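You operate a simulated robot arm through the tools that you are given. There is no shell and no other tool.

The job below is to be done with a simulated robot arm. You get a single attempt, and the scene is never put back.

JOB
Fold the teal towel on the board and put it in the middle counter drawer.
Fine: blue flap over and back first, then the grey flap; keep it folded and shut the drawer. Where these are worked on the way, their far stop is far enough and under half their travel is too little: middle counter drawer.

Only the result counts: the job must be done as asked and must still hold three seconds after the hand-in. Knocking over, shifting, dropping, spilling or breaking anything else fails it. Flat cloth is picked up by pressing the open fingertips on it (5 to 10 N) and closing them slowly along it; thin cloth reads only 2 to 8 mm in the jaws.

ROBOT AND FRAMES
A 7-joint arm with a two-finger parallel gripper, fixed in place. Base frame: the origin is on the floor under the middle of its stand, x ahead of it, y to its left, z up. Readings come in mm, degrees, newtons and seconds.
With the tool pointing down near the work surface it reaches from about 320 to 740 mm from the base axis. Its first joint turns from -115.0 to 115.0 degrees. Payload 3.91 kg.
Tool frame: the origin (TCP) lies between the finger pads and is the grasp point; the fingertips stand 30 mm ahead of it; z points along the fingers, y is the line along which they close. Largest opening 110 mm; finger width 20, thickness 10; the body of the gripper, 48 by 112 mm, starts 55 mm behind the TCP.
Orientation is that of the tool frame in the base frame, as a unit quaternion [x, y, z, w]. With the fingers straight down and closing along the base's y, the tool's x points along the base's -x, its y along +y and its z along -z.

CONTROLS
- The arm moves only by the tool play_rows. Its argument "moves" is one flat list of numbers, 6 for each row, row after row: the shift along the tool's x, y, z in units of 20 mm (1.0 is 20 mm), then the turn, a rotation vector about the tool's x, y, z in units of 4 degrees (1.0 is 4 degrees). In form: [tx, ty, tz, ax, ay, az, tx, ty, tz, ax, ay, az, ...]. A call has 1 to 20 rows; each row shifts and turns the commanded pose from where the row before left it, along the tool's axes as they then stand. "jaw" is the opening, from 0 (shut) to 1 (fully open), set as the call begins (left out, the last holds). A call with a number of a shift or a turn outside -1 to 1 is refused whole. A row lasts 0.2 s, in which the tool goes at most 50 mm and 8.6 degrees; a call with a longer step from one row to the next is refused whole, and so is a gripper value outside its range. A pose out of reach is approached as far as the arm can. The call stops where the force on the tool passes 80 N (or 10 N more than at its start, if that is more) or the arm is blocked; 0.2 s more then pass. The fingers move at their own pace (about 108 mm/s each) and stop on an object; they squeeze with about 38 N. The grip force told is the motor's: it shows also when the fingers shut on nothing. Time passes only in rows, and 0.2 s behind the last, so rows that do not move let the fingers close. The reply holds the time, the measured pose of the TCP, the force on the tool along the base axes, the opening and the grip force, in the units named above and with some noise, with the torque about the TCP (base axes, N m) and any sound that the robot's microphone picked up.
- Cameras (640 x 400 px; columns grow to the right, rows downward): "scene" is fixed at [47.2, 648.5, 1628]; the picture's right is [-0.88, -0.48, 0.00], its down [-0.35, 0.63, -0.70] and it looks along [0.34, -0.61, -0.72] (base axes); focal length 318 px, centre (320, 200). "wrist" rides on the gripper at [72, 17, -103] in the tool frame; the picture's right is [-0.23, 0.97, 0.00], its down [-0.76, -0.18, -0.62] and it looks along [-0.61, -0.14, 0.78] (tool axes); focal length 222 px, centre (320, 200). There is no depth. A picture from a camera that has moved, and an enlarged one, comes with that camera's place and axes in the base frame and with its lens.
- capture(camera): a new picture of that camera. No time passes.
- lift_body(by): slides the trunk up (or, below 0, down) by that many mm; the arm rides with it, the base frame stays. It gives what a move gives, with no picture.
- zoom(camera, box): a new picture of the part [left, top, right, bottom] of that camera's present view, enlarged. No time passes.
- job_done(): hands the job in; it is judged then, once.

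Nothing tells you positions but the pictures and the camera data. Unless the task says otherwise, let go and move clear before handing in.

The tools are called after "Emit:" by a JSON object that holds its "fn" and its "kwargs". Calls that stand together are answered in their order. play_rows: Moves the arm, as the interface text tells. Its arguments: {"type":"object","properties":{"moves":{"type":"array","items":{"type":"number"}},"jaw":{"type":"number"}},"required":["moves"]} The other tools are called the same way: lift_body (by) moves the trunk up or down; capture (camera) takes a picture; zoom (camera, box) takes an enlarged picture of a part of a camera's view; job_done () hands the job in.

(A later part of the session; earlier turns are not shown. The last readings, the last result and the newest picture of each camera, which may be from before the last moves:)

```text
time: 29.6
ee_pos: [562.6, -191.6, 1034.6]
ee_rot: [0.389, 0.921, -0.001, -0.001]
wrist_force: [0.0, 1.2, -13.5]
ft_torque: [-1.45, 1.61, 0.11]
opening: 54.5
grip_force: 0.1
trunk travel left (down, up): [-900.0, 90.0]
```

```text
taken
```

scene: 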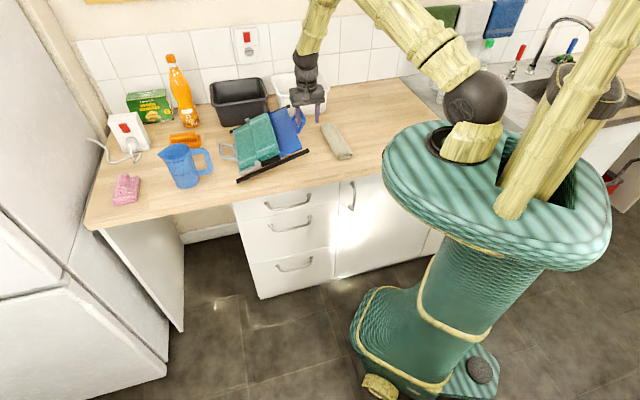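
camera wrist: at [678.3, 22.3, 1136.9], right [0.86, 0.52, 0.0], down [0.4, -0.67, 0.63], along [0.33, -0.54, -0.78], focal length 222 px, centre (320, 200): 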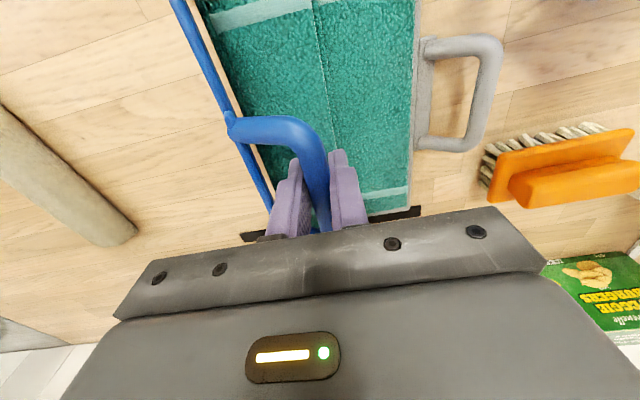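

The hand has caught the handle and is lifting the board. I must look and lower it straight back down.

Emit:
{"fn": "zoom", "kwargs": {"camera": "scene", "box": [223, 85, 335, 185]}}

Emit:
{"fn": "capture", "kwargs": {"camera": "wrist"}}

```text
4.00 times, centred on (279, 135) of scene
camera zoom: at [47.2, 648.5, 1628.0], right [-0.88, -0.48, 0.0], down [-0.35, 0.63, -0.7], along [0.34, -0.61, -0.72], focal length 1270 px, centre (484, 460)
```

zoom: 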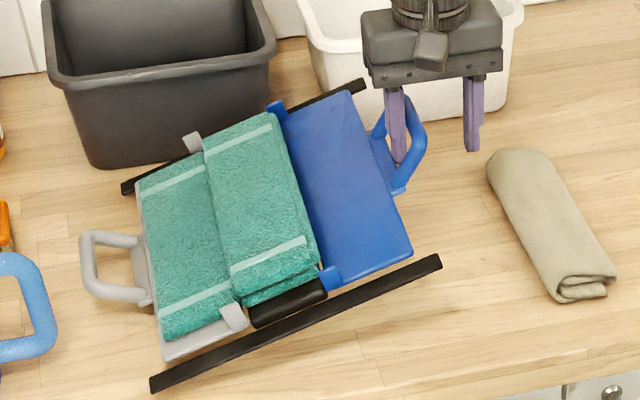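

```text
taken
camera wrist: at [523.6, -129.0, 1139.1], right [0.86, 0.52, 0.0], down [0.41, -0.67, 0.62], along [0.32, -0.53, -0.78], focal length 222 px, centre (320, 200)
```

wrist: 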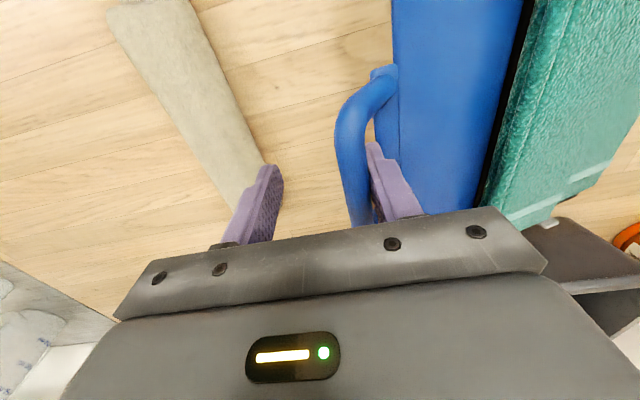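

Finger A is wedged inside the loop and the board is tilted. I'll lower it slowly straight back down before freeing the finger.

Emit:
{"fn": "play_rows", "kwargs": {"moves": [0, 0, 0.4, 0, 0, 0, 0, 0, 0.4, 0, 0, 0, 0, 0, 0.4, 0, 0, 0, 0, 0, 0.4, 0, 0, 0, 0, 0, 0.4, 0, 0, 0, 0, 0, 0.4, 0, 0, 0, 0, 0, 0.4, 0, 0, 0, 0, 0, 0.4, 0, 0, 0]}}

Emit:
{"fn": "zoom", "kwargs": {"camera": "scene", "box": [223, 85, 335, 185]}}

```text
time: 31.4
ee_pos: [560.8, -191.7, 972.8]
ee_rot: [0.39, 0.921, 0.002, 0.0]
wrist_force: [-5.3, -2.1, -0.1]
ft_torque: [-0.08, 0.14, 0.06]
opening: 52.8
grip_force: 0.0
trunk travel left (down, up): [-900.0, 90.0]
```

```text
4.00 times, centred on (279, 135) of scene
camera zoom: at [47.2, 648.5, 1628.0], right [-0.88, -0.48, 0.0], down [-0.35, 0.63, -0.7], along [0.34, -0.61, -0.72], focal length 1270 px, centre (484, 460)
```

zoom: 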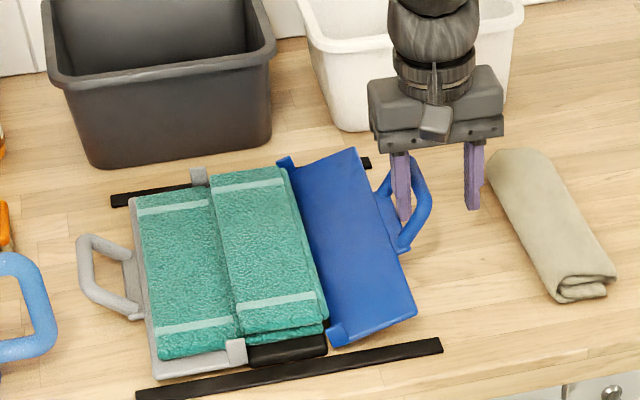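

The board is flat again with the towel still folded; only the blue flap is slightly up. I'll lower the rest, then narrow the jaw to unwedge the finger.

Emit:
{"fn": "play_rows", "kwargs": {"moves": [0, 0, 0.4, 0, 0, 0, 0, 0, 0.4, 0, 0, 0, 0, 0, 0.35, 0, 0, 0]}}

Emit:
{"fn": "zoom", "kwargs": {"camera": "scene", "box": [223, 85, 335, 185]}}

Emit:
{"fn": "capture", "kwargs": {"camera": "wrist"}}

```text
time: 32.2
ee_pos: [561.0, -190.9, 949.3]
ee_rot: [0.389, 0.921, 0.001, -0.001]
wrist_force: [-4.0, -1.9, -1.6]
ft_torque: [-0.11, 0.16, 0.03]
opening: 52.8
grip_force: 0.0
trunk travel left (down, up): [-900.0, 90.0]
```

```text
4.00 times, centred on (279, 135) of scene
camera zoom: at [47.2, 648.5, 1628.0], right [-0.88, -0.48, 0.0], down [-0.35, 0.63, -0.7], along [0.34, -0.61, -0.72], focal length 1270 px, centre (484, 460)
```

zoom: 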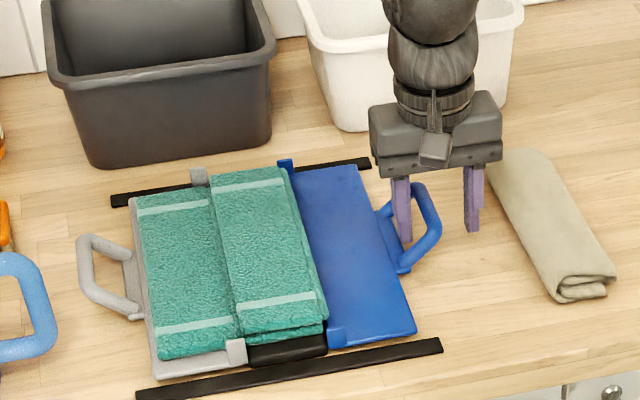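

```text
taken
camera wrist: at [523.0, -129.0, 1052.8], right [0.86, 0.52, 0.0], down [0.4, -0.67, 0.62], along [0.32, -0.53, -0.78], focal length 222 px, centre (320, 200)
```

wrist: 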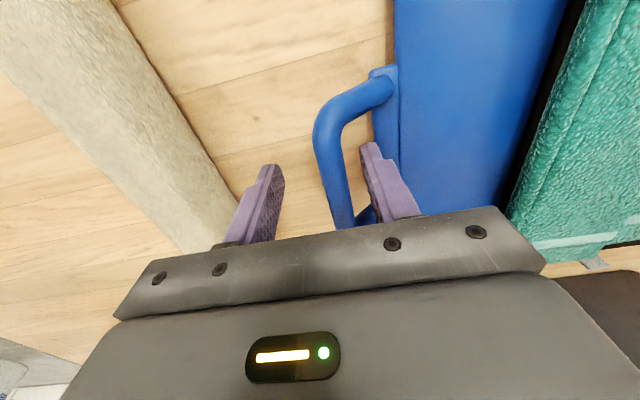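

Finger A is free to close again and the board is down, about 10 mm to the left of its start. Closing the jaw slowly on the bar will nudge the board back to its place; then I'll release with a narrow opening so nothing wedges.

Emit:
{"fn": "play_rows", "kwargs": {"moves": [0, 0, 0, 0, 0, 0], "jaw": 0.32}}

Emit:
{"fn": "play_rows", "kwargs": {"moves": [0, 0, 0, 0, 0, 0], "jaw": 0.27}}

Emit:
{"fn": "play_rows", "kwargs": {"moves": [0, 0, 0, 0, 0, 0], "jaw": 0.22}}

Emit:
{"fn": "play_rows", "kwargs": {"moves": [0, 0, 0, 0, 0, 0], "jaw": 0.17}}

Emit:
{"fn": "play_rows", "kwargs": {"moves": [0, 0, 0, 0, 0, 0, 0, 0, 0, 0, 0, 0], "jaw": 0.1}}

Emit:
{"fn": "zoom", "kwargs": {"camera": "scene", "box": [223, 115, 319, 195]}}

```text
time: 32.6
ee_pos: [561.3, -190.8, 949.3]
ee_rot: [0.39, 0.921, 0.001, 0.0]
wrist_force: [-0.2, -0.5, 0.6]
ft_torque: [-0.03, 0.0, -0.01]
opening: 35.4
grip_force: 0.1
trunk travel left (down, up): [-900.0, 90.0]
```

```text
time: 33.0
ee_pos: [562.0, -189.8, 949.6]
ee_rot: [0.389, 0.921, 0.0, 0.0]
wrist_force: [3.2, 1.9, 0.4]
ft_torque: [-0.03, -0.02, -0.07]
opening: 31.8
grip_force: 1.6
trunk travel left (down, up): [-900.0, 90.0]
```

```text
time: 33.4
ee_pos: [562.3, -190.3, 949.3]
ee_rot: [0.389, 0.921, 0.001, 0.0]
wrist_force: [8.1, 5.9, 1.7]
ft_torque: [0.0, -0.1, -0.13]
opening: 29.3
grip_force: 5.4
trunk travel left (down, up): [-900.0, 90.0]
```

```text
time: 33.8
ee_pos: [562.8, -190.6, 949.8]
ee_rot: [0.389, 0.921, -0.001, -0.001]
wrist_force: [9.0, 9.1, 2.5]
ft_torque: [0.12, 0.02, -0.1]
opening: 25.2
grip_force: 6.4
trunk travel left (down, up): [-900.0, 90.0]
```

```text
time: 34.4
ee_pos: [561.9, -189.7, 949.8]
ee_rot: [0.389, 0.921, -0.001, 0.0]
wrist_force: [9.0, 7.9, 4.3]
ft_torque: [0.07, 0.02, -0.13]
opening: 17.6
grip_force: 6.1
trunk travel left (down, up): [-900.0, 90.0]
```

```text
5.00 times, centred on (271, 155) of scene
camera zoom: at [47.2, 648.5, 1628.0], right [-0.88, -0.48, 0.0], down [-0.35, 0.63, -0.7], along [0.34, -0.61, -0.72], focal length 1588 px, centre (565, 425)
```

zoom: 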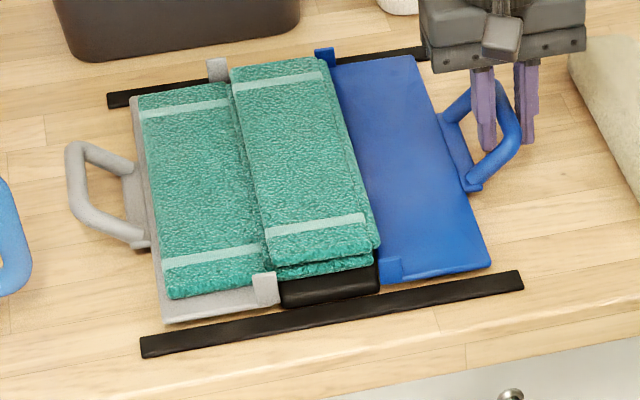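

The jaw pushes the board back gently with about 12 N. I'll finish closing to centre the bar and square up the board.

Emit:
{"fn": "play_rows", "kwargs": {"moves": [0, 0, 0, 0, 0, 0, 0, 0, 0, 0, 0, 0, 0, 0, 0, 0, 0, 0], "jaw": 0}}

Emit:
{"fn": "zoom", "kwargs": {"camera": "scene", "box": [223, 115, 319, 195]}}

```text
time: 35.2
ee_pos: [562.5, -191.6, 949.9]
ee_rot: [0.388, 0.922, 0.0, -0.001]
wrist_force: [5.1, 6.0, 2.2]
ft_torque: [-0.01, 0.0, -0.37]
opening: 13.2
grip_force: 38.2
trunk travel left (down, up): [-900.0, 90.0]
```

```text
5.00 times, centred on (271, 155) of scene
camera zoom: at [47.2, 648.5, 1628.0], right [-0.88, -0.48, 0.0], down [-0.35, 0.63, -0.7], along [0.34, -0.61, -0.72], focal length 1588 px, centre (565, 425)
```

zoom: 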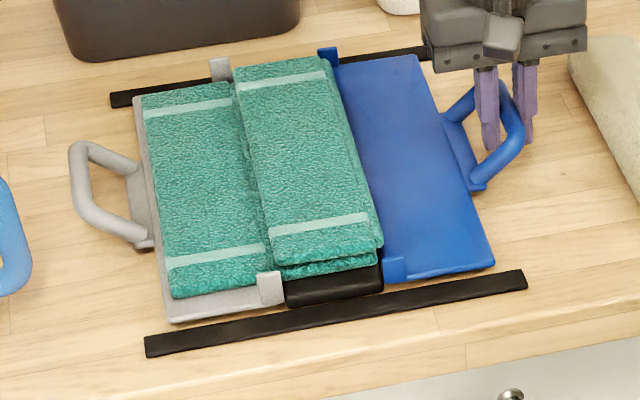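

About 2 mm remain; I'll nudge it and then release with a narrow opening.

Emit:
{"fn": "play_rows", "kwargs": {"moves": [0, -0.11, 0, 0, 0, 0, 0, 0, 0, 0, 0, 0]}}

Emit:
{"fn": "play_rows", "kwargs": {"moves": [0, 0.05, 0, 0, 0, 0, 0, 0, 0, 0, 0, 0], "jaw": 0.25}}

Emit:
{"fn": "capture", "kwargs": {"camera": "wrist"}}

```text
time: 35.8
ee_pos: [559.2, -192.0, 950.0]
ee_rot: [0.39, 0.921, -0.001, -0.001]
wrist_force: [7.1, 5.8, 2.0]
ft_torque: [0.1, 0.04, -0.27]
opening: 13.4
grip_force: 38.0
trunk travel left (down, up): [-900.0, 90.0]
```

```text
time: 36.4
ee_pos: [560.4, -192.2, 948.8]
ee_rot: [0.389, 0.921, 0.001, -0.001]
wrist_force: [-0.1, -0.1, 0.1]
ft_torque: [0.02, 0.03, -0.01]
opening: 27.5
grip_force: 0.2
trunk travel left (down, up): [-900.0, 90.0]
```

```text
taken
camera wrist: at [522.1, -129.9, 1053.1], right [0.86, 0.52, 0.0], down [0.4, -0.67, 0.62], along [0.32, -0.53, -0.78], focal length 222 px, centre (320, 200)
```

wrist: 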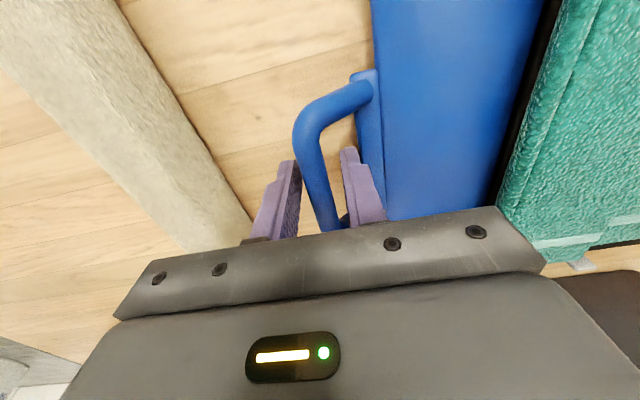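

Forces are zero with the bar free between the fingers. I'll raise slowly and check for any catch.

Emit:
{"fn": "play_rows", "kwargs": {"moves": [0, 0, -0.4, 0, 0, 0, 0, 0, -0.4, 0, 0, 0, 0, 0, -0.4, 0, 0, 0]}}

Emit:
{"fn": "zoom", "kwargs": {"camera": "scene", "box": [223, 105, 335, 185]}}

```text
time: 37.2
ee_pos: [560.3, -191.2, 974.2]
ee_rot: [0.388, 0.922, 0.001, 0.0]
wrist_force: [0.2, -0.1, -0.2]
ft_torque: [0.0, 0.0, 0.02]
opening: 27.5
grip_force: 0.1
trunk travel left (down, up): [-900.0, 90.0]
```

```text
5.00 times, centred on (279, 145) of scene
camera zoom: at [47.2, 648.5, 1628.0], right [-0.88, -0.48, 0.0], down [-0.35, 0.63, -0.7], along [0.34, -0.61, -0.72], focal length 1588 px, centre (525, 475)
```

zoom: 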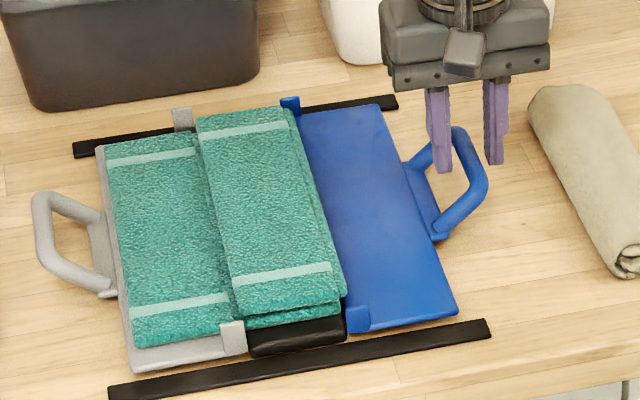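

Clean release: the board is back within ~3 mm of its original place and the blue fold holds. Now I'll rise and travel over to the grey side.

Emit:
{"fn": "play_rows", "kwargs": {"moves": [0, 0, -1, 0, 0, 0, 0, 0, -1, 0, 0, 0, 0, 0, -1, 0, 0, 0, 0, 0, -1, 0, 0, 0, 0, 1, 0, 0, 0, 0, 0, 1, 0, 0, 0, 0, 0, 1, 0, 0, 0, 0, 0, 1, 0, 0, 0, 0, 0, 1, 0, 0, 0, 0, 0, 1, 0, 0, 0, 0, 0, 1, 0, 0, 0, 0, 0, 1, 0, 0, 0, 0, 0, 1, 0, 0, 0, 0, 0, 1, 0, 0, 0, 0]}}

Emit:
{"fn": "capture", "kwargs": {"camera": "wrist"}}

```text
time: 40.2
ee_pos: [705.7, -52.1, 1052.3]
ee_rot: [0.389, 0.921, -0.001, -0.001]
wrist_force: [0.2, -0.1, 0.1]
ft_torque: [-0.02, -0.03, 0.02]
opening: 27.3
grip_force: 0.1
trunk travel left (down, up): [-900.0, 90.0]
```

```text
taken
camera wrist: at [667.9, 10.4, 1156.2], right [0.86, 0.52, 0.0], down [0.4, -0.67, 0.62], along [0.32, -0.53, -0.78], focal length 222 px, centre (320, 200)
```

wrist: 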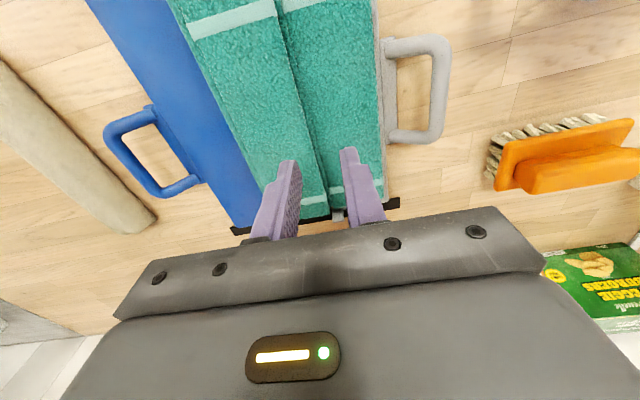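

The grey bar is near w≈575, o≈-525, z≈946, just at the limit of vertical reach, so I'll lean the tool 25° (fingers pointing outward along the counter) and approach.

Emit:
{"fn": "play_rows", "kwargs": {"moves": [0, 0, 0, -0.893, 0, 0, 0, 0, 0, -0.893, 0, 0, 0, 0, 0, -0.893, 0, 0, 0, 0, 0, -0.893, 0, 0, 0, 0, 0, -0.893, 0, 0, 0, 0, 0, -0.893, 0, 0, 0, 0, 0, -0.893, 0, 0], "jaw": 0.35}}

Emit:
{"fn": "play_rows", "kwargs": {"moves": [0, 0.505, 0.8, 0, 0, 0, 0, 0.505, 0.8, 0, 0, 0, 0, 0.505, 0.8, 0, 0, 0, 0, 0.505, 0.8, 0, 0, 0]}}

Emit:
{"fn": "capture", "kwargs": {"camera": "wrist"}}

Emit:
{"fn": "zoom", "kwargs": {"camera": "scene", "box": [180, 80, 292, 180]}}

```text
time: 41.8
ee_pos: [703.4, -52.1, 1054.4]
ee_rot: [0.38, 0.899, 0.2, 0.084]
wrist_force: [-0.4, 0.2, -0.1]
ft_torque: [0.0, -0.01, -0.01]
opening: 38.5
grip_force: 0.0
trunk travel left (down, up): [-900.0, 90.0]
```

```text
time: 42.8
ee_pos: [750.8, -8.0, 1012.8]
ee_rot: [0.38, 0.899, 0.199, 0.084]
wrist_force: [-0.6, 0.4, 0.3]
ft_torque: [0.02, 0.0, 0.0]
opening: 38.3
grip_force: 0.2
trunk travel left (down, up): [-900.0, 90.0]
```

```text
taken
camera wrist: at [679.9, 22.6, 1113.3], right [0.79, 0.45, 0.41], down [0.23, -0.84, 0.49], along [0.57, -0.29, -0.77], focal length 222 px, centre (320, 200)
```

wrist: 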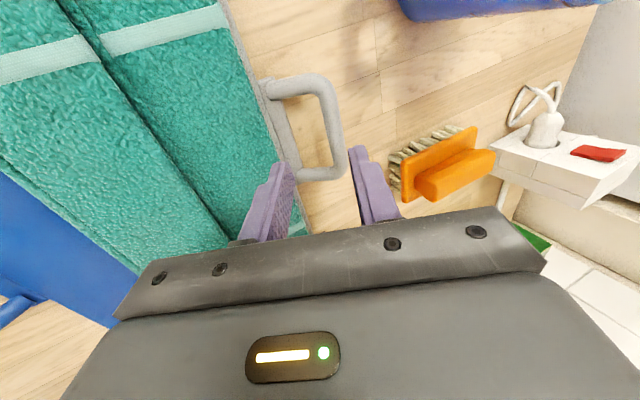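

```text
4.00 times, centred on (236, 130) of scene
camera zoom: at [47.2, 648.5, 1628.0], right [-0.88, -0.48, 0.0], down [-0.35, 0.63, -0.7], along [0.34, -0.61, -0.72], focal length 1270 px, centre (656, 480)
```

zoom: 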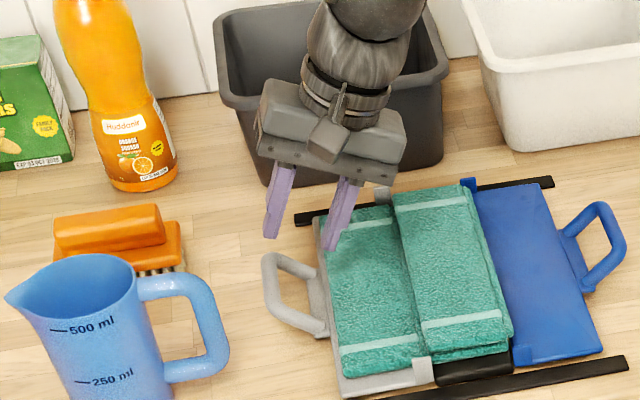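

The leaned tool reaches comfortably. I'll align sideways and approach the grey bar partway, then re-check.

Emit:
{"fn": "play_rows", "kwargs": {"moves": [0, 0.31, 0.6, 0, 0, 0, 0, 0.31, 0.6, 0, 0, 0, 0, 0, 0.5, 0, 0, 0]}}

Emit:
{"fn": "capture", "kwargs": {"camera": "wrist"}}

Emit:
{"fn": "zoom", "kwargs": {"camera": "scene", "box": [200, 105, 272, 165]}}

```text
time: 43.6
ee_pos: [768.0, 9.6, 986.9]
ee_rot: [0.38, 0.899, 0.199, 0.084]
wrist_force: [0.7, -0.1, -0.5]
ft_torque: [0.0, 0.0, 0.0]
opening: 38.4
grip_force: 0.1
trunk travel left (down, up): [-900.0, 90.0]
```

```text
taken
camera wrist: at [697.6, 40.9, 1088.0], right [0.79, 0.45, 0.41], down [0.23, -0.84, 0.49], along [0.57, -0.29, -0.77], focal length 222 px, centre (320, 200)
```

wrist: 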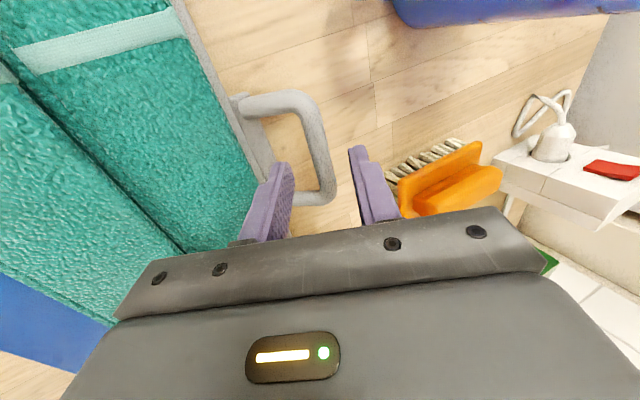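

```text
6.67 times, centred on (236, 135) of scene
camera zoom: at [47.2, 648.5, 1628.0], right [-0.88, -0.48, 0.0], down [-0.35, 0.63, -0.7], along [0.34, -0.61, -0.72], focal length 2117 px, centre (880, 633)
```

zoom: 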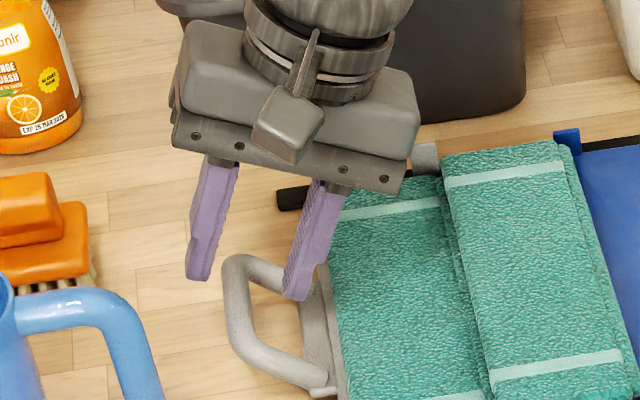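

Alignment looks good. I'll advance the last 36 mm along the fingers and close on the grey bar.

Emit:
{"fn": "play_rows", "kwargs": {"moves": [0, 0, 0.5, 0, 0, 0, 0, 0, 0.5, 0, 0, 0, 0, 0, 0.4, 0, 0, 0, 0, 0, 0.4, 0, 0, 0]}}

Emit:
{"fn": "capture", "kwargs": {"camera": "wrist"}}

Emit:
{"fn": "zoom", "kwargs": {"camera": "scene", "box": [200, 115, 272, 175]}}

```text
time: 44.6
ee_pos: [779.9, 20.1, 954.3]
ee_rot: [0.381, 0.899, 0.199, 0.084]
wrist_force: [0.3, -0.2, 0.1]
ft_torque: [-0.03, 0.01, 0.0]
opening: 38.6
grip_force: 0.1
trunk travel left (down, up): [-900.0, 90.0]
```

```text
taken
camera wrist: at [708.9, 50.6, 1055.2], right [0.79, 0.45, 0.41], down [0.23, -0.84, 0.49], along [0.57, -0.29, -0.77], focal length 222 px, centre (320, 200)
```

wrist: 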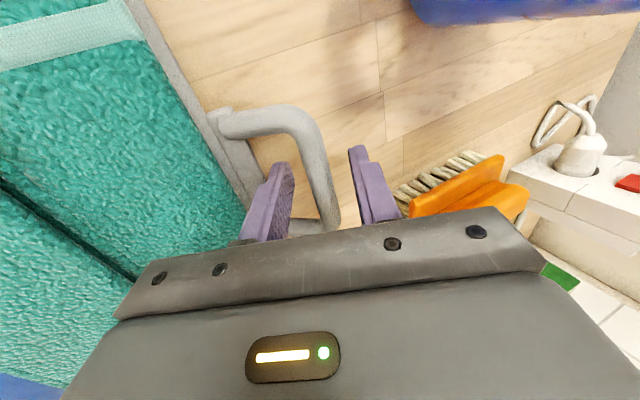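

```text
6.67 times, centred on (236, 145) of scene
camera zoom: at [47.2, 648.5, 1628.0], right [-0.88, -0.48, 0.0], down [-0.35, 0.63, -0.7], along [0.34, -0.61, -0.72], focal length 2117 px, centre (880, 567)
```

zoom: 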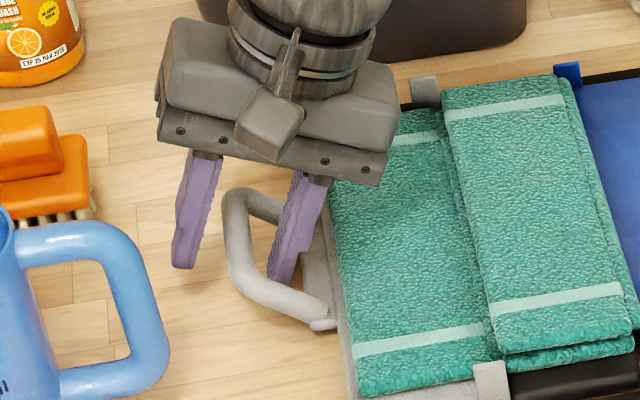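

The inner finger is inside the loop and the outer one beyond the bar. Closing gently now.

Emit:
{"fn": "play_rows", "kwargs": {"moves": [0, 0, 0, 0, 0, 0], "jaw": 0.2}}

Emit:
{"fn": "play_rows", "kwargs": {"moves": [0, 0, 0, 0, 0, 0, 0, 0, 0, 0, 0, 0], "jaw": 0.09}}

Emit:
{"fn": "capture", "kwargs": {"camera": "wrist"}}

```text
time: 45.0
ee_pos: [778.7, 20.9, 953.7]
ee_rot: [0.38, 0.899, 0.199, 0.084]
wrist_force: [0.0, -1.0, -0.7]
ft_torque: [0.01, 0.0, -0.03]
opening: 21.9
grip_force: 0.0
trunk travel left (down, up): [-900.0, 90.0]
```

```text
time: 45.6
ee_pos: [778.8, 20.6, 955.0]
ee_rot: [0.38, 0.9, 0.198, 0.085]
wrist_force: [-3.4, -1.0, 0.0]
ft_torque: [-0.23, -0.22, 0.77]
opening: 13.7
grip_force: 37.8
trunk travel left (down, up): [-900.0, 90.0]
```

```text
taken
camera wrist: at [707.9, 51.4, 1055.4], right [0.79, 0.45, 0.41], down [0.23, -0.84, 0.49], along [0.57, -0.29, -0.77], focal length 222 px, centre (320, 200)
```

wrist: 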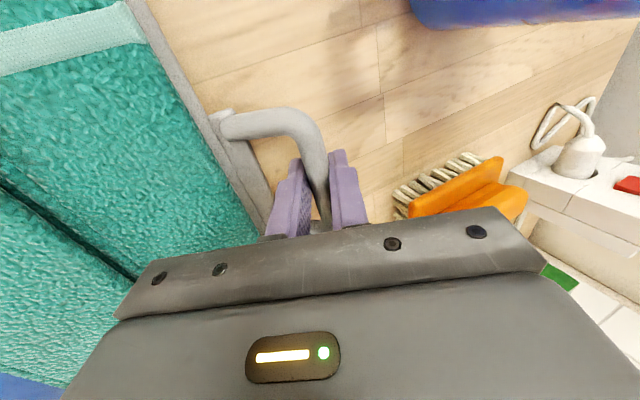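

The grey bar is held (13.7 mm, full grip). I'll lift along the computed arc (hinge at w≈457, z≈928) a little and check the forces.

Emit:
{"fn": "play_rows", "kwargs": {"moves": [0, 0.142, -0.612, 0, 0, 0, 0, 0.079, -0.631, 0, 0, 0]}}

Emit:
{"fn": "zoom", "kwargs": {"camera": "scene", "box": [200, 105, 312, 195]}}

```text
time: 46.2
ee_pos: [775.3, 17.1, 979.0]
ee_rot: [0.379, 0.899, 0.2, 0.085]
wrist_force: [3.1, 1.6, 0.4]
ft_torque: [-0.44, -0.4, 0.27]
opening: 13.3
grip_force: 37.7
trunk travel left (down, up): [-900.0, 90.0]
```

```text
4.44 times, centred on (256, 150) of scene
camera zoom: at [47.2, 648.5, 1628.0], right [-0.88, -0.48, 0.0], down [-0.35, 0.63, -0.7], along [0.34, -0.61, -0.72], focal length 1411 px, centre (604, 422)
```

zoom: 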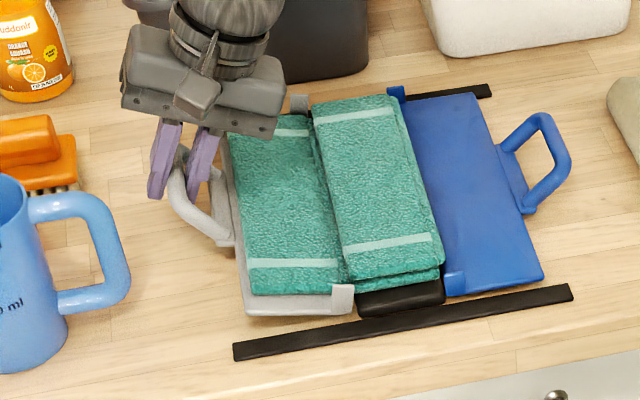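

Forces are small and the grey flap is lifting. Continuing.

Emit:
{"fn": "play_rows", "kwargs": {"moves": [0, 0.007, -0.631, 0, 0, 0, 0, -0.055, -0.627, 0, 0, 0, 0, -0.118, -0.623, 0, 0, 0]}}

Emit:
{"fn": "play_rows", "kwargs": {"moves": [0, -0.189, -0.601, 0, 0, 0, 0, -0.242, -0.582, 0, 0, 0]}}

Emit:
{"fn": "zoom", "kwargs": {"camera": "scene", "box": [200, 105, 312, 195]}}

```text
time: 47.0
ee_pos: [760.9, 6.7, 1013.1]
ee_rot: [0.38, 0.899, 0.201, 0.085]
wrist_force: [12.3, 9.8, 10.2]
ft_torque: [-0.18, -0.22, 0.38]
opening: 13.3
grip_force: 37.7
trunk travel left (down, up): [-900.0, 90.0]
```

```text
time: 47.6
ee_pos: [750.2, -6.9, 1032.7]
ee_rot: [0.379, 0.899, 0.201, 0.087]
wrist_force: [16.8, 15.2, 22.9]
ft_torque: [0.22, -0.19, 0.44]
opening: 13.5
grip_force: 38.2
trunk travel left (down, up): [-900.0, 90.0]
```

```text
4.44 times, centred on (256, 150) of scene
camera zoom: at [47.2, 648.5, 1628.0], right [-0.88, -0.48, 0.0], down [-0.35, 0.63, -0.7], along [0.34, -0.61, -0.72], focal length 1411 px, centre (604, 422)
```

zoom: 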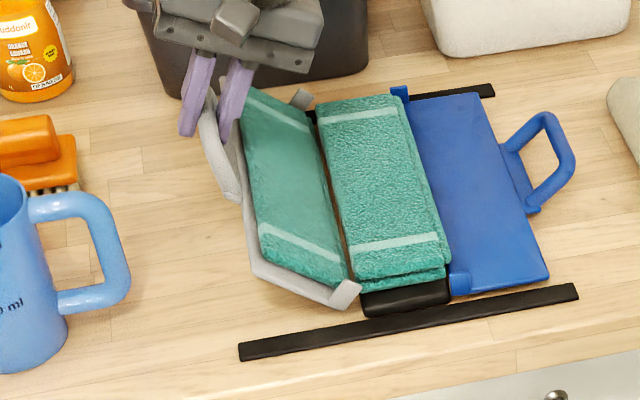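

The outward force rose to ~32 N, and the points fit a hinge that sits a bit higher for the grey flap (z≈942, room for the extra layer). I'll correct the arc accordingly.

Emit:
{"fn": "play_rows", "kwargs": {"moves": [0, -0.006, -0.615, 0, 0, 0, 0, -0.31, -0.553, 0, 0, 0]}}

```text
time: 48.2
ee_pos: [734.8, -20.0, 1048.3]
ee_rot: [0.38, 0.899, 0.199, 0.086]
wrist_force: [7.8, 10.1, 20.2]
ft_torque: [-0.23, -0.48, 0.08]
opening: 13.5
grip_force: 37.9
trunk travel left (down, up): [-900.0, 90.0]
```

Emit:
{"fn": "zoom", "kwargs": {"camera": "scene", "box": [200, 105, 312, 195]}}

Emit:
{"fn": "capture", "kwargs": {"camera": "wrist"}}

```text
4.44 times, centred on (256, 150) of scene
camera zoom: at [47.2, 648.5, 1628.0], right [-0.88, -0.48, 0.0], down [-0.35, 0.63, -0.7], along [0.34, -0.61, -0.72], focal length 1411 px, centre (604, 422)
```

zoom: 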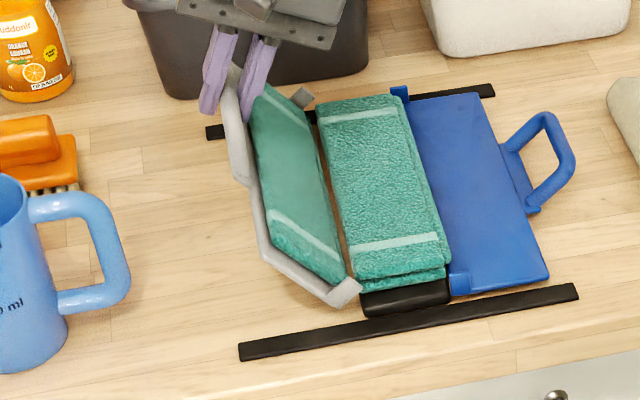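

```text
taken
camera wrist: at [665.3, 10.9, 1149.5], right [0.79, 0.45, 0.41], down [0.23, -0.84, 0.49], along [0.57, -0.29, -0.77], focal length 222 px, centre (320, 200)
```

wrist: 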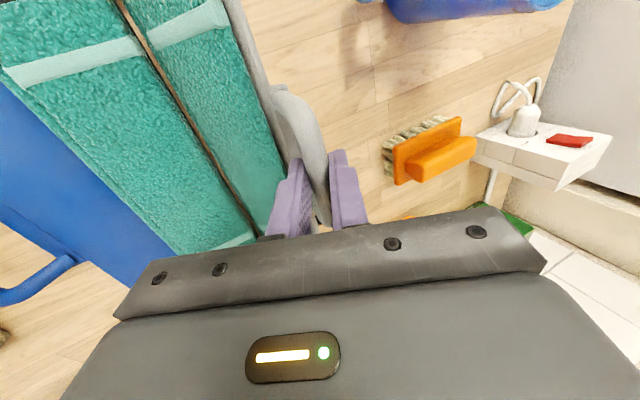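

Emit:
{"fn": "play_rows", "kwargs": {"moves": [0, -0.297, -0.629, 0, 0, 0, 0, -0.435, -0.512, 0, 0, 0]}}

```text
time: 48.8
ee_pos: [716.9, -38.4, 1060.8]
ee_rot: [0.381, 0.899, 0.198, 0.083]
wrist_force: [0.6, 3.4, 6.1]
ft_torque: [-0.35, -0.12, 0.1]
opening: 13.5
grip_force: 37.8
trunk travel left (down, up): [-900.0, 90.0]
```

Force is down to a few newtons. Continuing toward vertical.

Emit:
{"fn": "play_rows", "kwargs": {"moves": [0, -0.483, -0.468, 0, 0, 0, 0, -0.53, -0.413, 0, 0, 0]}}

Emit:
{"fn": "zoom", "kwargs": {"camera": "scene", "box": [200, 85, 328, 185]}}

```text
time: 49.4
ee_pos: [701.3, -55.8, 1067.4]
ee_rot: [0.381, 0.899, 0.199, 0.083]
wrist_force: [0.6, -2.1, 1.1]
ft_torque: [0.13, 0.45, 0.11]
opening: 13.6
grip_force: 37.7
trunk travel left (down, up): [-900.0, 90.0]
```

```text
4.00 times, centred on (264, 135) of scene
camera zoom: at [47.2, 648.5, 1628.0], right [-0.88, -0.48, 0.0], down [-0.35, 0.63, -0.7], along [0.34, -0.61, -0.72], focal length 1270 px, centre (544, 460)
```

zoom: 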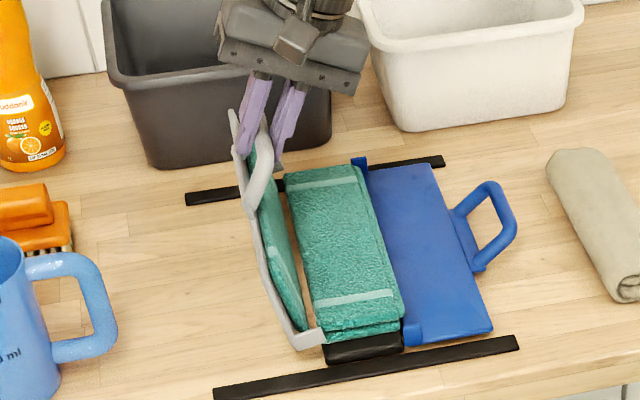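

The flap is near upright with low forces. Moving on past vertical carefully, watching for the stop.

Emit:
{"fn": "play_rows", "kwargs": {"moves": [0, -0.567, -0.358, 0, 0, 0, 0, -0.608, -0.294, 0, 0, 0, 0, -0.63, -0.233, 0, 0, 0]}}

Emit:
{"fn": "zoom", "kwargs": {"camera": "scene", "box": [200, 85, 328, 185]}}

```text
time: 50.2
ee_pos: [673.8, -84.7, 1069.5]
ee_rot: [0.381, 0.899, 0.199, 0.083]
wrist_force: [1.5, 0.5, 0.7]
ft_torque: [0.12, 0.21, -0.1]
opening: 13.1
grip_force: 37.6
trunk travel left (down, up): [-900.0, 90.0]
```

```text
4.00 times, centred on (264, 135) of scene
camera zoom: at [47.2, 648.5, 1628.0], right [-0.88, -0.48, 0.0], down [-0.35, 0.63, -0.7], along [0.34, -0.61, -0.72], focal length 1270 px, centre (544, 460)
```

zoom: 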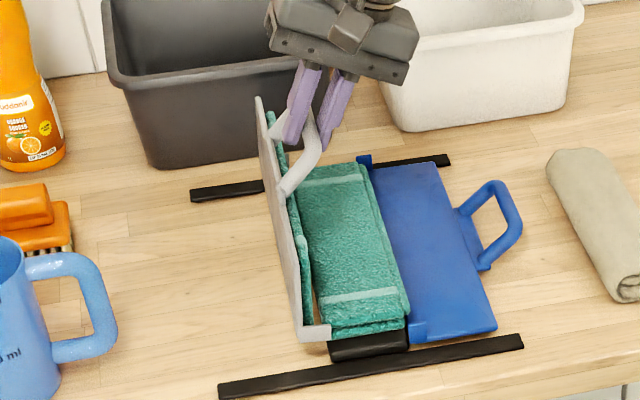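

Emit:
{"fn": "play_rows", "kwargs": {"moves": [0, -0.653, -0.161, 0, 0, 0, 0, -0.5, -0.06, 0, 0, 0]}}

Emit:
{"fn": "zoom", "kwargs": {"camera": "scene", "box": [200, 85, 328, 185]}}

```text
time: 50.8
ee_pos: [657.4, -98.7, 1065.3]
ee_rot: [0.38, 0.899, 0.199, 0.084]
wrist_force: [3.5, 1.4, 0.6]
ft_torque: [0.49, 0.26, -0.14]
opening: 13.4
grip_force: 37.8
trunk travel left (down, up): [-900.0, 90.0]
```

```text
4.00 times, centred on (264, 135) of scene
camera zoom: at [47.2, 648.5, 1628.0], right [-0.88, -0.48, 0.0], down [-0.35, 0.63, -0.7], along [0.34, -0.61, -0.72], focal length 1270 px, centre (544, 460)
```

zoom: 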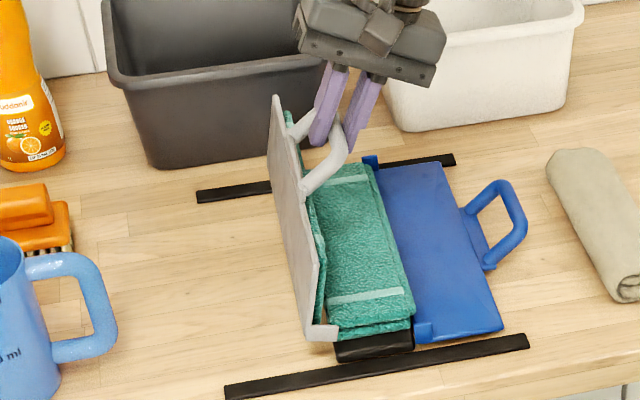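

The grey flap seems to be at its ~108° stop already. I'll look closely at whether the towel third has fallen over.

Emit:
{"fn": "zoom", "kwargs": {"camera": "scene", "box": [250, 100, 314, 180]}}

Emit:
{"fn": "capture", "kwargs": {"camera": "wrist"}}

```text
5.00 times, centred on (282, 140) of scene
camera zoom: at [47.2, 648.5, 1628.0], right [-0.88, -0.48, 0.0], down [-0.35, 0.63, -0.7], along [0.34, -0.61, -0.72], focal length 1588 px, centre (510, 500)
```

zoom: 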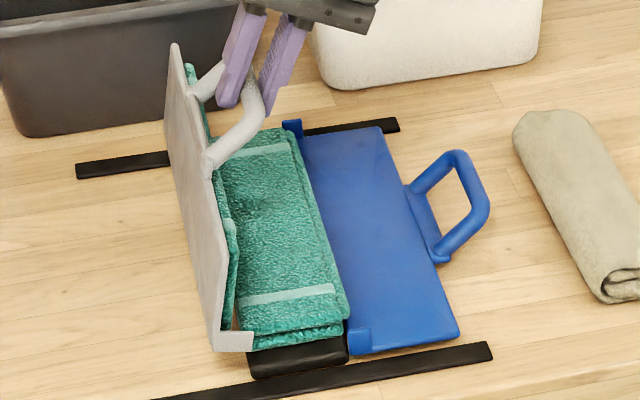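

```text
taken
camera wrist: at [586.8, -68.2, 1165.8], right [0.79, 0.45, 0.41], down [0.23, -0.84, 0.49], along [0.57, -0.29, -0.77], focal length 222 px, centre (320, 200)
```

wrist: 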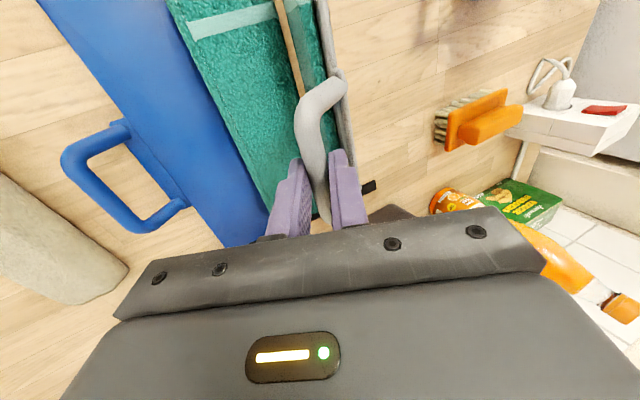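

The third is still leaning on the flap, so it needs a few more degrees. I'll push a little further and watch.

Emit:
{"fn": "play_rows", "kwargs": {"moves": [0, -0.35, -0.015, 0, 0, 0, 0, -0.3, 0, 0, 0, 0, 0, 0, 0, 0, 0, 0]}}

Emit:
{"fn": "zoom", "kwargs": {"camera": "scene", "box": [250, 100, 314, 180]}}

Emit:
{"fn": "capture", "kwargs": {"camera": "wrist"}}

```text
time: 51.6
ee_pos: [647.5, -108.0, 1060.9]
ee_rot: [0.38, 0.899, 0.2, 0.085]
wrist_force: [2.3, -1.7, 2.3]
ft_torque: [0.19, -0.06, -0.39]
opening: 13.3
grip_force: 37.9
trunk travel left (down, up): [-900.0, 90.0]
```

```text
5.00 times, centred on (282, 140) of scene
camera zoom: at [47.2, 648.5, 1628.0], right [-0.88, -0.48, 0.0], down [-0.35, 0.63, -0.7], along [0.34, -0.61, -0.72], focal length 1588 px, centre (510, 500)
```

zoom: 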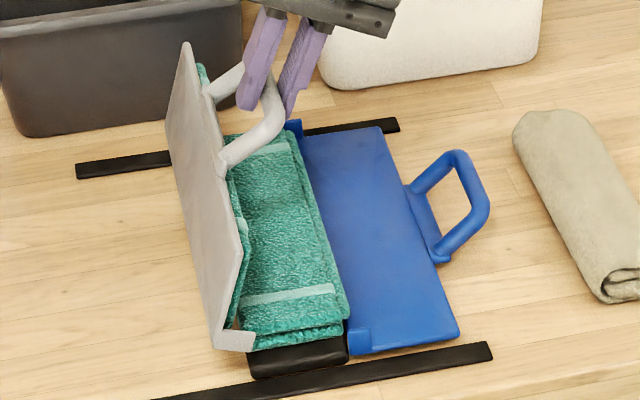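

```text
taken
camera wrist: at [577.2, -77.0, 1161.3], right [0.79, 0.45, 0.41], down [0.23, -0.84, 0.49], along [0.57, -0.29, -0.77], focal length 222 px, centre (320, 200)
```

wrist: 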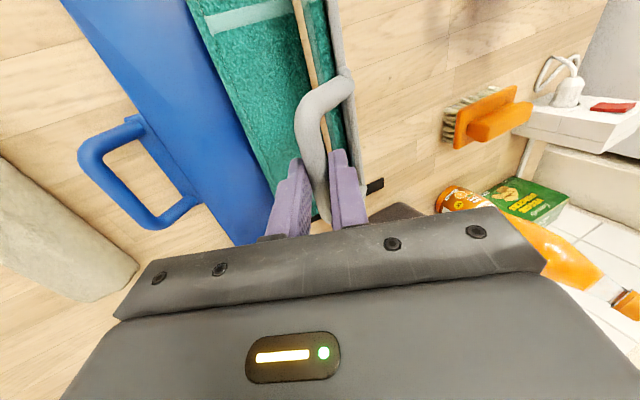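

The board stayed put and the flap turned further with little force. I'll keep going in small steps until the third falls or the stop is felt.

Emit:
{"fn": "play_rows", "kwargs": {"moves": [0, -0.3, 0.01, 0, 0, 0, 0, -0.3, 0.03, 0, 0, 0, 0, 0, 0, 0, 0, 0]}}

Emit:
{"fn": "zoom", "kwargs": {"camera": "scene", "box": [250, 100, 314, 180]}}

Emit:
{"fn": "capture", "kwargs": {"camera": "wrist"}}

```text
time: 52.4
ee_pos: [642.9, -111.9, 1058.6]
ee_rot: [0.379, 0.899, 0.201, 0.088]
wrist_force: [26.2, 8.1, 30.0]
ft_torque: [1.11, 0.04, -0.25]
opening: 13.5
grip_force: 37.9
trunk travel left (down, up): [-900.0, 90.0]
```

```text
5.00 times, centred on (282, 140) of scene
camera zoom: at [47.2, 648.5, 1628.0], right [-0.88, -0.48, 0.0], down [-0.35, 0.63, -0.7], along [0.34, -0.61, -0.72], focal length 1588 px, centre (510, 500)
```

zoom: 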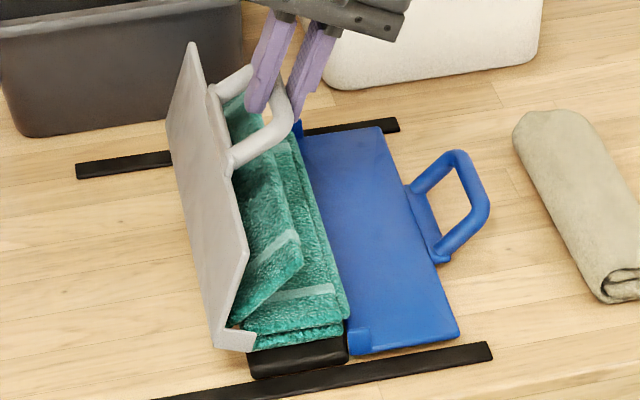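

```text
taken
camera wrist: at [572.4, -80.9, 1157.8], right [0.79, 0.45, 0.42], down [0.22, -0.84, 0.49], along [0.57, -0.29, -0.76], focal length 222 px, centre (320, 200)
```

wrist: 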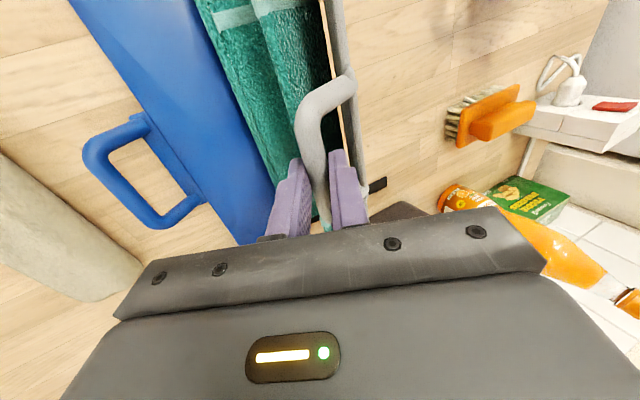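

The grey third has let go of the flap and is falling over, and the stop is felt. I'll back off a little and let it settle.

Emit:
{"fn": "play_rows", "kwargs": {"moves": [0, 0.3, -0.02, 0, 0, 0, 0, 0.15, 0, 0, 0, 0, 0, 0, 0, 0, 0, 0, 0, 0, 0, 0, 0, 0]}}

Emit:
{"fn": "zoom", "kwargs": {"camera": "scene", "box": [250, 100, 314, 180]}}

```text
time: 53.4
ee_pos: [644.0, -111.2, 1058.5]
ee_rot: [0.38, 0.899, 0.199, 0.083]
wrist_force: [6.9, -6.9, 13.5]
ft_torque: [-0.44, -0.39, -0.72]
opening: 13.6
grip_force: 37.8
trunk travel left (down, up): [-900.0, 90.0]
```

```text
5.00 times, centred on (282, 140) of scene
camera zoom: at [47.2, 648.5, 1628.0], right [-0.88, -0.48, 0.0], down [-0.35, 0.63, -0.7], along [0.34, -0.61, -0.72], focal length 1588 px, centre (510, 500)
```

zoom: 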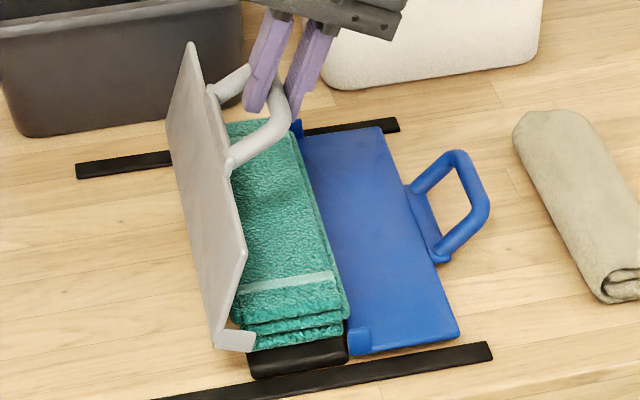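

All three layers now lie folded on the middle panel. I'll return the grey flap along the fitted arc in short stages.

Emit:
{"fn": "play_rows", "kwargs": {"moves": [0, 0.506, -0.0675, 0, 0, 0, 0, 0.647, 0.114, 0, 0, 0, 0, 0.633, 0.18, 0, 0, 0]}}

Emit:
{"fn": "play_rows", "kwargs": {"moves": [0, 0.613, 0.247, 0, 0, 0, 0, 0.583, 0.311, 0, 0, 0, 0, 0.545, 0.37, 0, 0, 0]}}

Emit:
{"fn": "zoom", "kwargs": {"camera": "scene", "box": [200, 85, 328, 185]}}

```text
time: 54.2
ee_pos: [670.5, -84.1, 1068.3]
ee_rot: [0.379, 0.9, 0.199, 0.082]
wrist_force: [5.7, -5.4, 0.2]
ft_torque: [-0.12, -0.06, -0.19]
opening: 13.5
grip_force: 37.4
trunk travel left (down, up): [-900.0, 90.0]
```

```text
time: 55.0
ee_pos: [699.9, -55.8, 1067.1]
ee_rot: [0.379, 0.9, 0.2, 0.083]
wrist_force: [3.5, -0.9, -0.2]
ft_torque: [0.18, -0.08, 0.22]
opening: 13.5
grip_force: 38.1
trunk travel left (down, up): [-900.0, 90.0]
```

```text
4.00 times, centred on (264, 135) of scene
camera zoom: at [47.2, 648.5, 1628.0], right [-0.88, -0.48, 0.0], down [-0.35, 0.63, -0.7], along [0.34, -0.61, -0.72], focal length 1270 px, centre (544, 460)
```

zoom: 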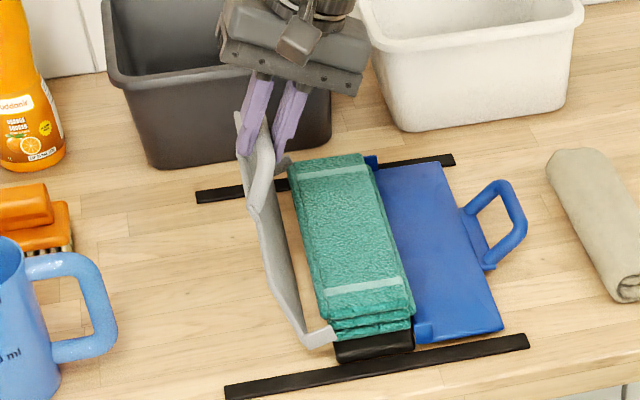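

Forces are small and the folded towel stays neat. Continuing the grey flap downward.

Emit:
{"fn": "play_rows", "kwargs": {"moves": [0, 0.504, 0.422, 0, 0, 0, 0, 0.458, 0.473, 0, 0, 0, 0, 0.408, 0.521, 0, 0, 0]}}

Emit:
{"fn": "play_rows", "kwargs": {"moves": [0, 0.351, 0.561, 0, 0, 0, 0, 0.287, 0.592, 0, 0, 0]}}

Emit:
{"fn": "play_rows", "kwargs": {"moves": [0, 0.225, 0.618, 0, 0, 0, 0, 0.161, 0.638, 0, 0, 0]}}

Emit:
{"fn": "zoom", "kwargs": {"camera": "scene", "box": [200, 85, 328, 185]}}

```text
time: 55.8
ee_pos: [725.8, -31.9, 1051.4]
ee_rot: [0.38, 0.9, 0.198, 0.084]
wrist_force: [-1.6, -0.8, 0.8]
ft_torque: [-0.29, 0.07, 0.05]
opening: 13.3
grip_force: 38.3
trunk travel left (down, up): [-900.0, 90.0]
```

```text
time: 56.4
ee_pos: [739.9, -17.4, 1038.5]
ee_rot: [0.378, 0.9, 0.2, 0.084]
wrist_force: [-1.0, -0.5, 0.8]
ft_torque: [-0.04, -0.01, 0.29]
opening: 13.3
grip_force: 38.2
trunk travel left (down, up): [-900.0, 90.0]
```

```text
time: 57.0
ee_pos: [751.7, -6.1, 1017.4]
ee_rot: [0.38, 0.899, 0.199, 0.083]
wrist_force: [-2.1, -0.8, 0.7]
ft_torque: [-0.11, 0.01, 0.3]
opening: 13.2
grip_force: 38.0
trunk travel left (down, up): [-900.0, 90.0]
```

```text
4.00 times, centred on (264, 135) of scene
camera zoom: at [47.2, 648.5, 1628.0], right [-0.88, -0.48, 0.0], down [-0.35, 0.63, -0.7], along [0.34, -0.61, -0.72], focal length 1270 px, centre (544, 460)
```

zoom: 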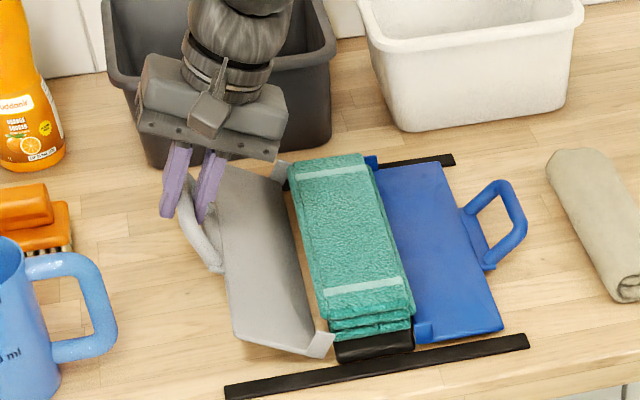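

Emit:
{"fn": "play_rows", "kwargs": {"moves": [0, 0.092, 0.655, 0, 0, 0, 0, 0.023, 0.662, 0, 0, 0]}}

Emit:
{"fn": "play_rows", "kwargs": {"moves": [0, -0.047, 0.657, 0, 0, 0, 0, -0.114, 0.647, 0, 0, 0]}}

Emit:
{"fn": "zoom", "kwargs": {"camera": "scene", "box": [200, 105, 328, 195]}}

```text
time: 57.6
ee_pos: [761.9, 4.2, 994.8]
ee_rot: [0.38, 0.899, 0.2, 0.085]
wrist_force: [-2.2, -0.7, 0.7]
ft_torque: [-0.05, 0.08, 0.45]
opening: 13.2
grip_force: 38.6
trunk travel left (down, up): [-900.0, 90.0]
```

```text
time: 58.2
ee_pos: [767.5, 8.8, 969.6]
ee_rot: [0.38, 0.899, 0.2, 0.084]
wrist_force: [-4.8, -3.6, 1.3]
ft_torque: [-0.05, 0.1, 0.52]
opening: 13.6
grip_force: 38.3
trunk travel left (down, up): [-900.0, 90.0]
```

```text
4.44 times, centred on (264, 150) of scene
camera zoom: at [47.2, 648.5, 1628.0], right [-0.88, -0.48, 0.0], down [-0.35, 0.63, -0.7], along [0.34, -0.61, -0.72], focal length 1411 px, centre (569, 422)
```

zoom: 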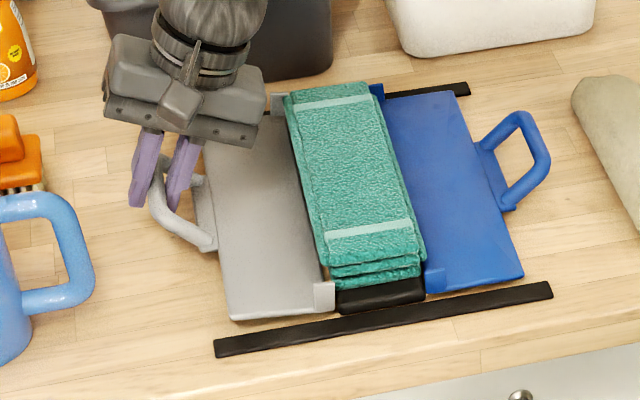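

Nearly flat. I'll settle it down, then push the board back ~12 mm along the counter (with a 1° straightening) to its original place.

Emit:
{"fn": "play_rows", "kwargs": {"moves": [0, -0.09, 0.316, 0, 0, 0, 0, -0.09, 0.316, 0, 0, 0, 0, -0.037, 0.104, 0, 0, 0]}}

Emit:
{"fn": "zoom", "kwargs": {"camera": "scene", "box": [200, 105, 328, 195]}}

```text
time: 59.0
ee_pos: [769.7, 10.6, 955.7]
ee_rot: [0.379, 0.9, 0.2, 0.084]
wrist_force: [-8.1, -7.4, 4.3]
ft_torque: [0.23, 0.46, 0.77]
opening: 13.3
grip_force: 38.0
trunk travel left (down, up): [-900.0, 90.0]
```

```text
4.44 times, centred on (264, 150) of scene
camera zoom: at [47.2, 648.5, 1628.0], right [-0.88, -0.48, 0.0], down [-0.35, 0.63, -0.7], along [0.34, -0.61, -0.72], focal length 1411 px, centre (569, 422)
```

zoom: 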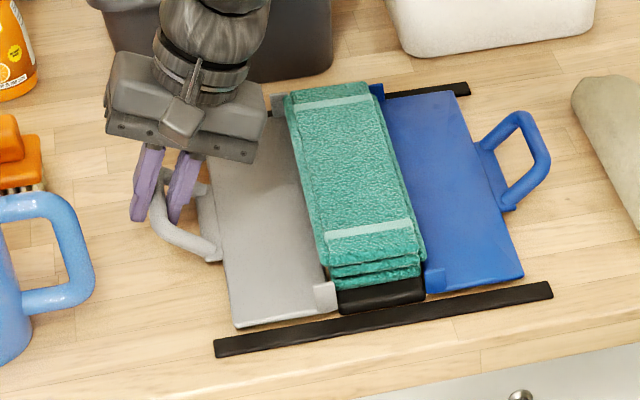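

Emit:
{"fn": "play_rows", "kwargs": {"moves": [0, 0.159, 0.074, 0, 0.025, -0.054, 0, 0.159, 0.074, 0, 0.025, -0.054, 0, 0.159, 0.074, 0, 0.025, -0.054, 0, 0.12, 0.056, 0, 0.025, -0.054, 0, 0, 0, 0, 0, 0]}}

Emit:
{"fn": "zoom", "kwargs": {"camera": "scene", "box": [200, 105, 328, 195]}}

```text
time: 60.2
ee_pos: [778.3, 25.9, 955.6]
ee_rot: [0.37, 0.903, 0.201, 0.083]
wrist_force: [-0.6, 4.0, 0.5]
ft_torque: [-0.77, -0.85, -0.1]
opening: 13.5
grip_force: 38.0
trunk travel left (down, up): [-900.0, 90.0]
```

```text
4.44 times, centred on (264, 150) of scene
camera zoom: at [47.2, 648.5, 1628.0], right [-0.88, -0.48, 0.0], down [-0.35, 0.63, -0.7], along [0.34, -0.61, -0.72], focal length 1411 px, centre (569, 422)
```

zoom: 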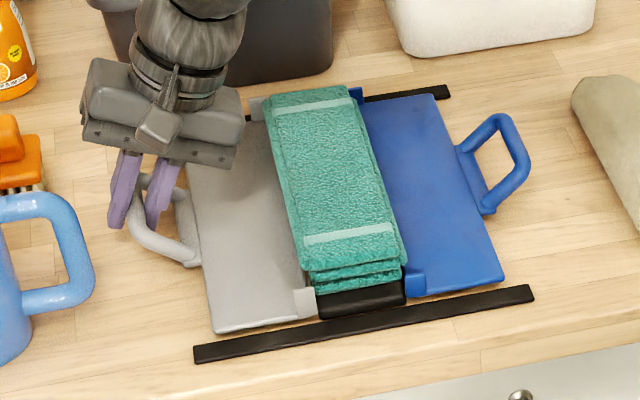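

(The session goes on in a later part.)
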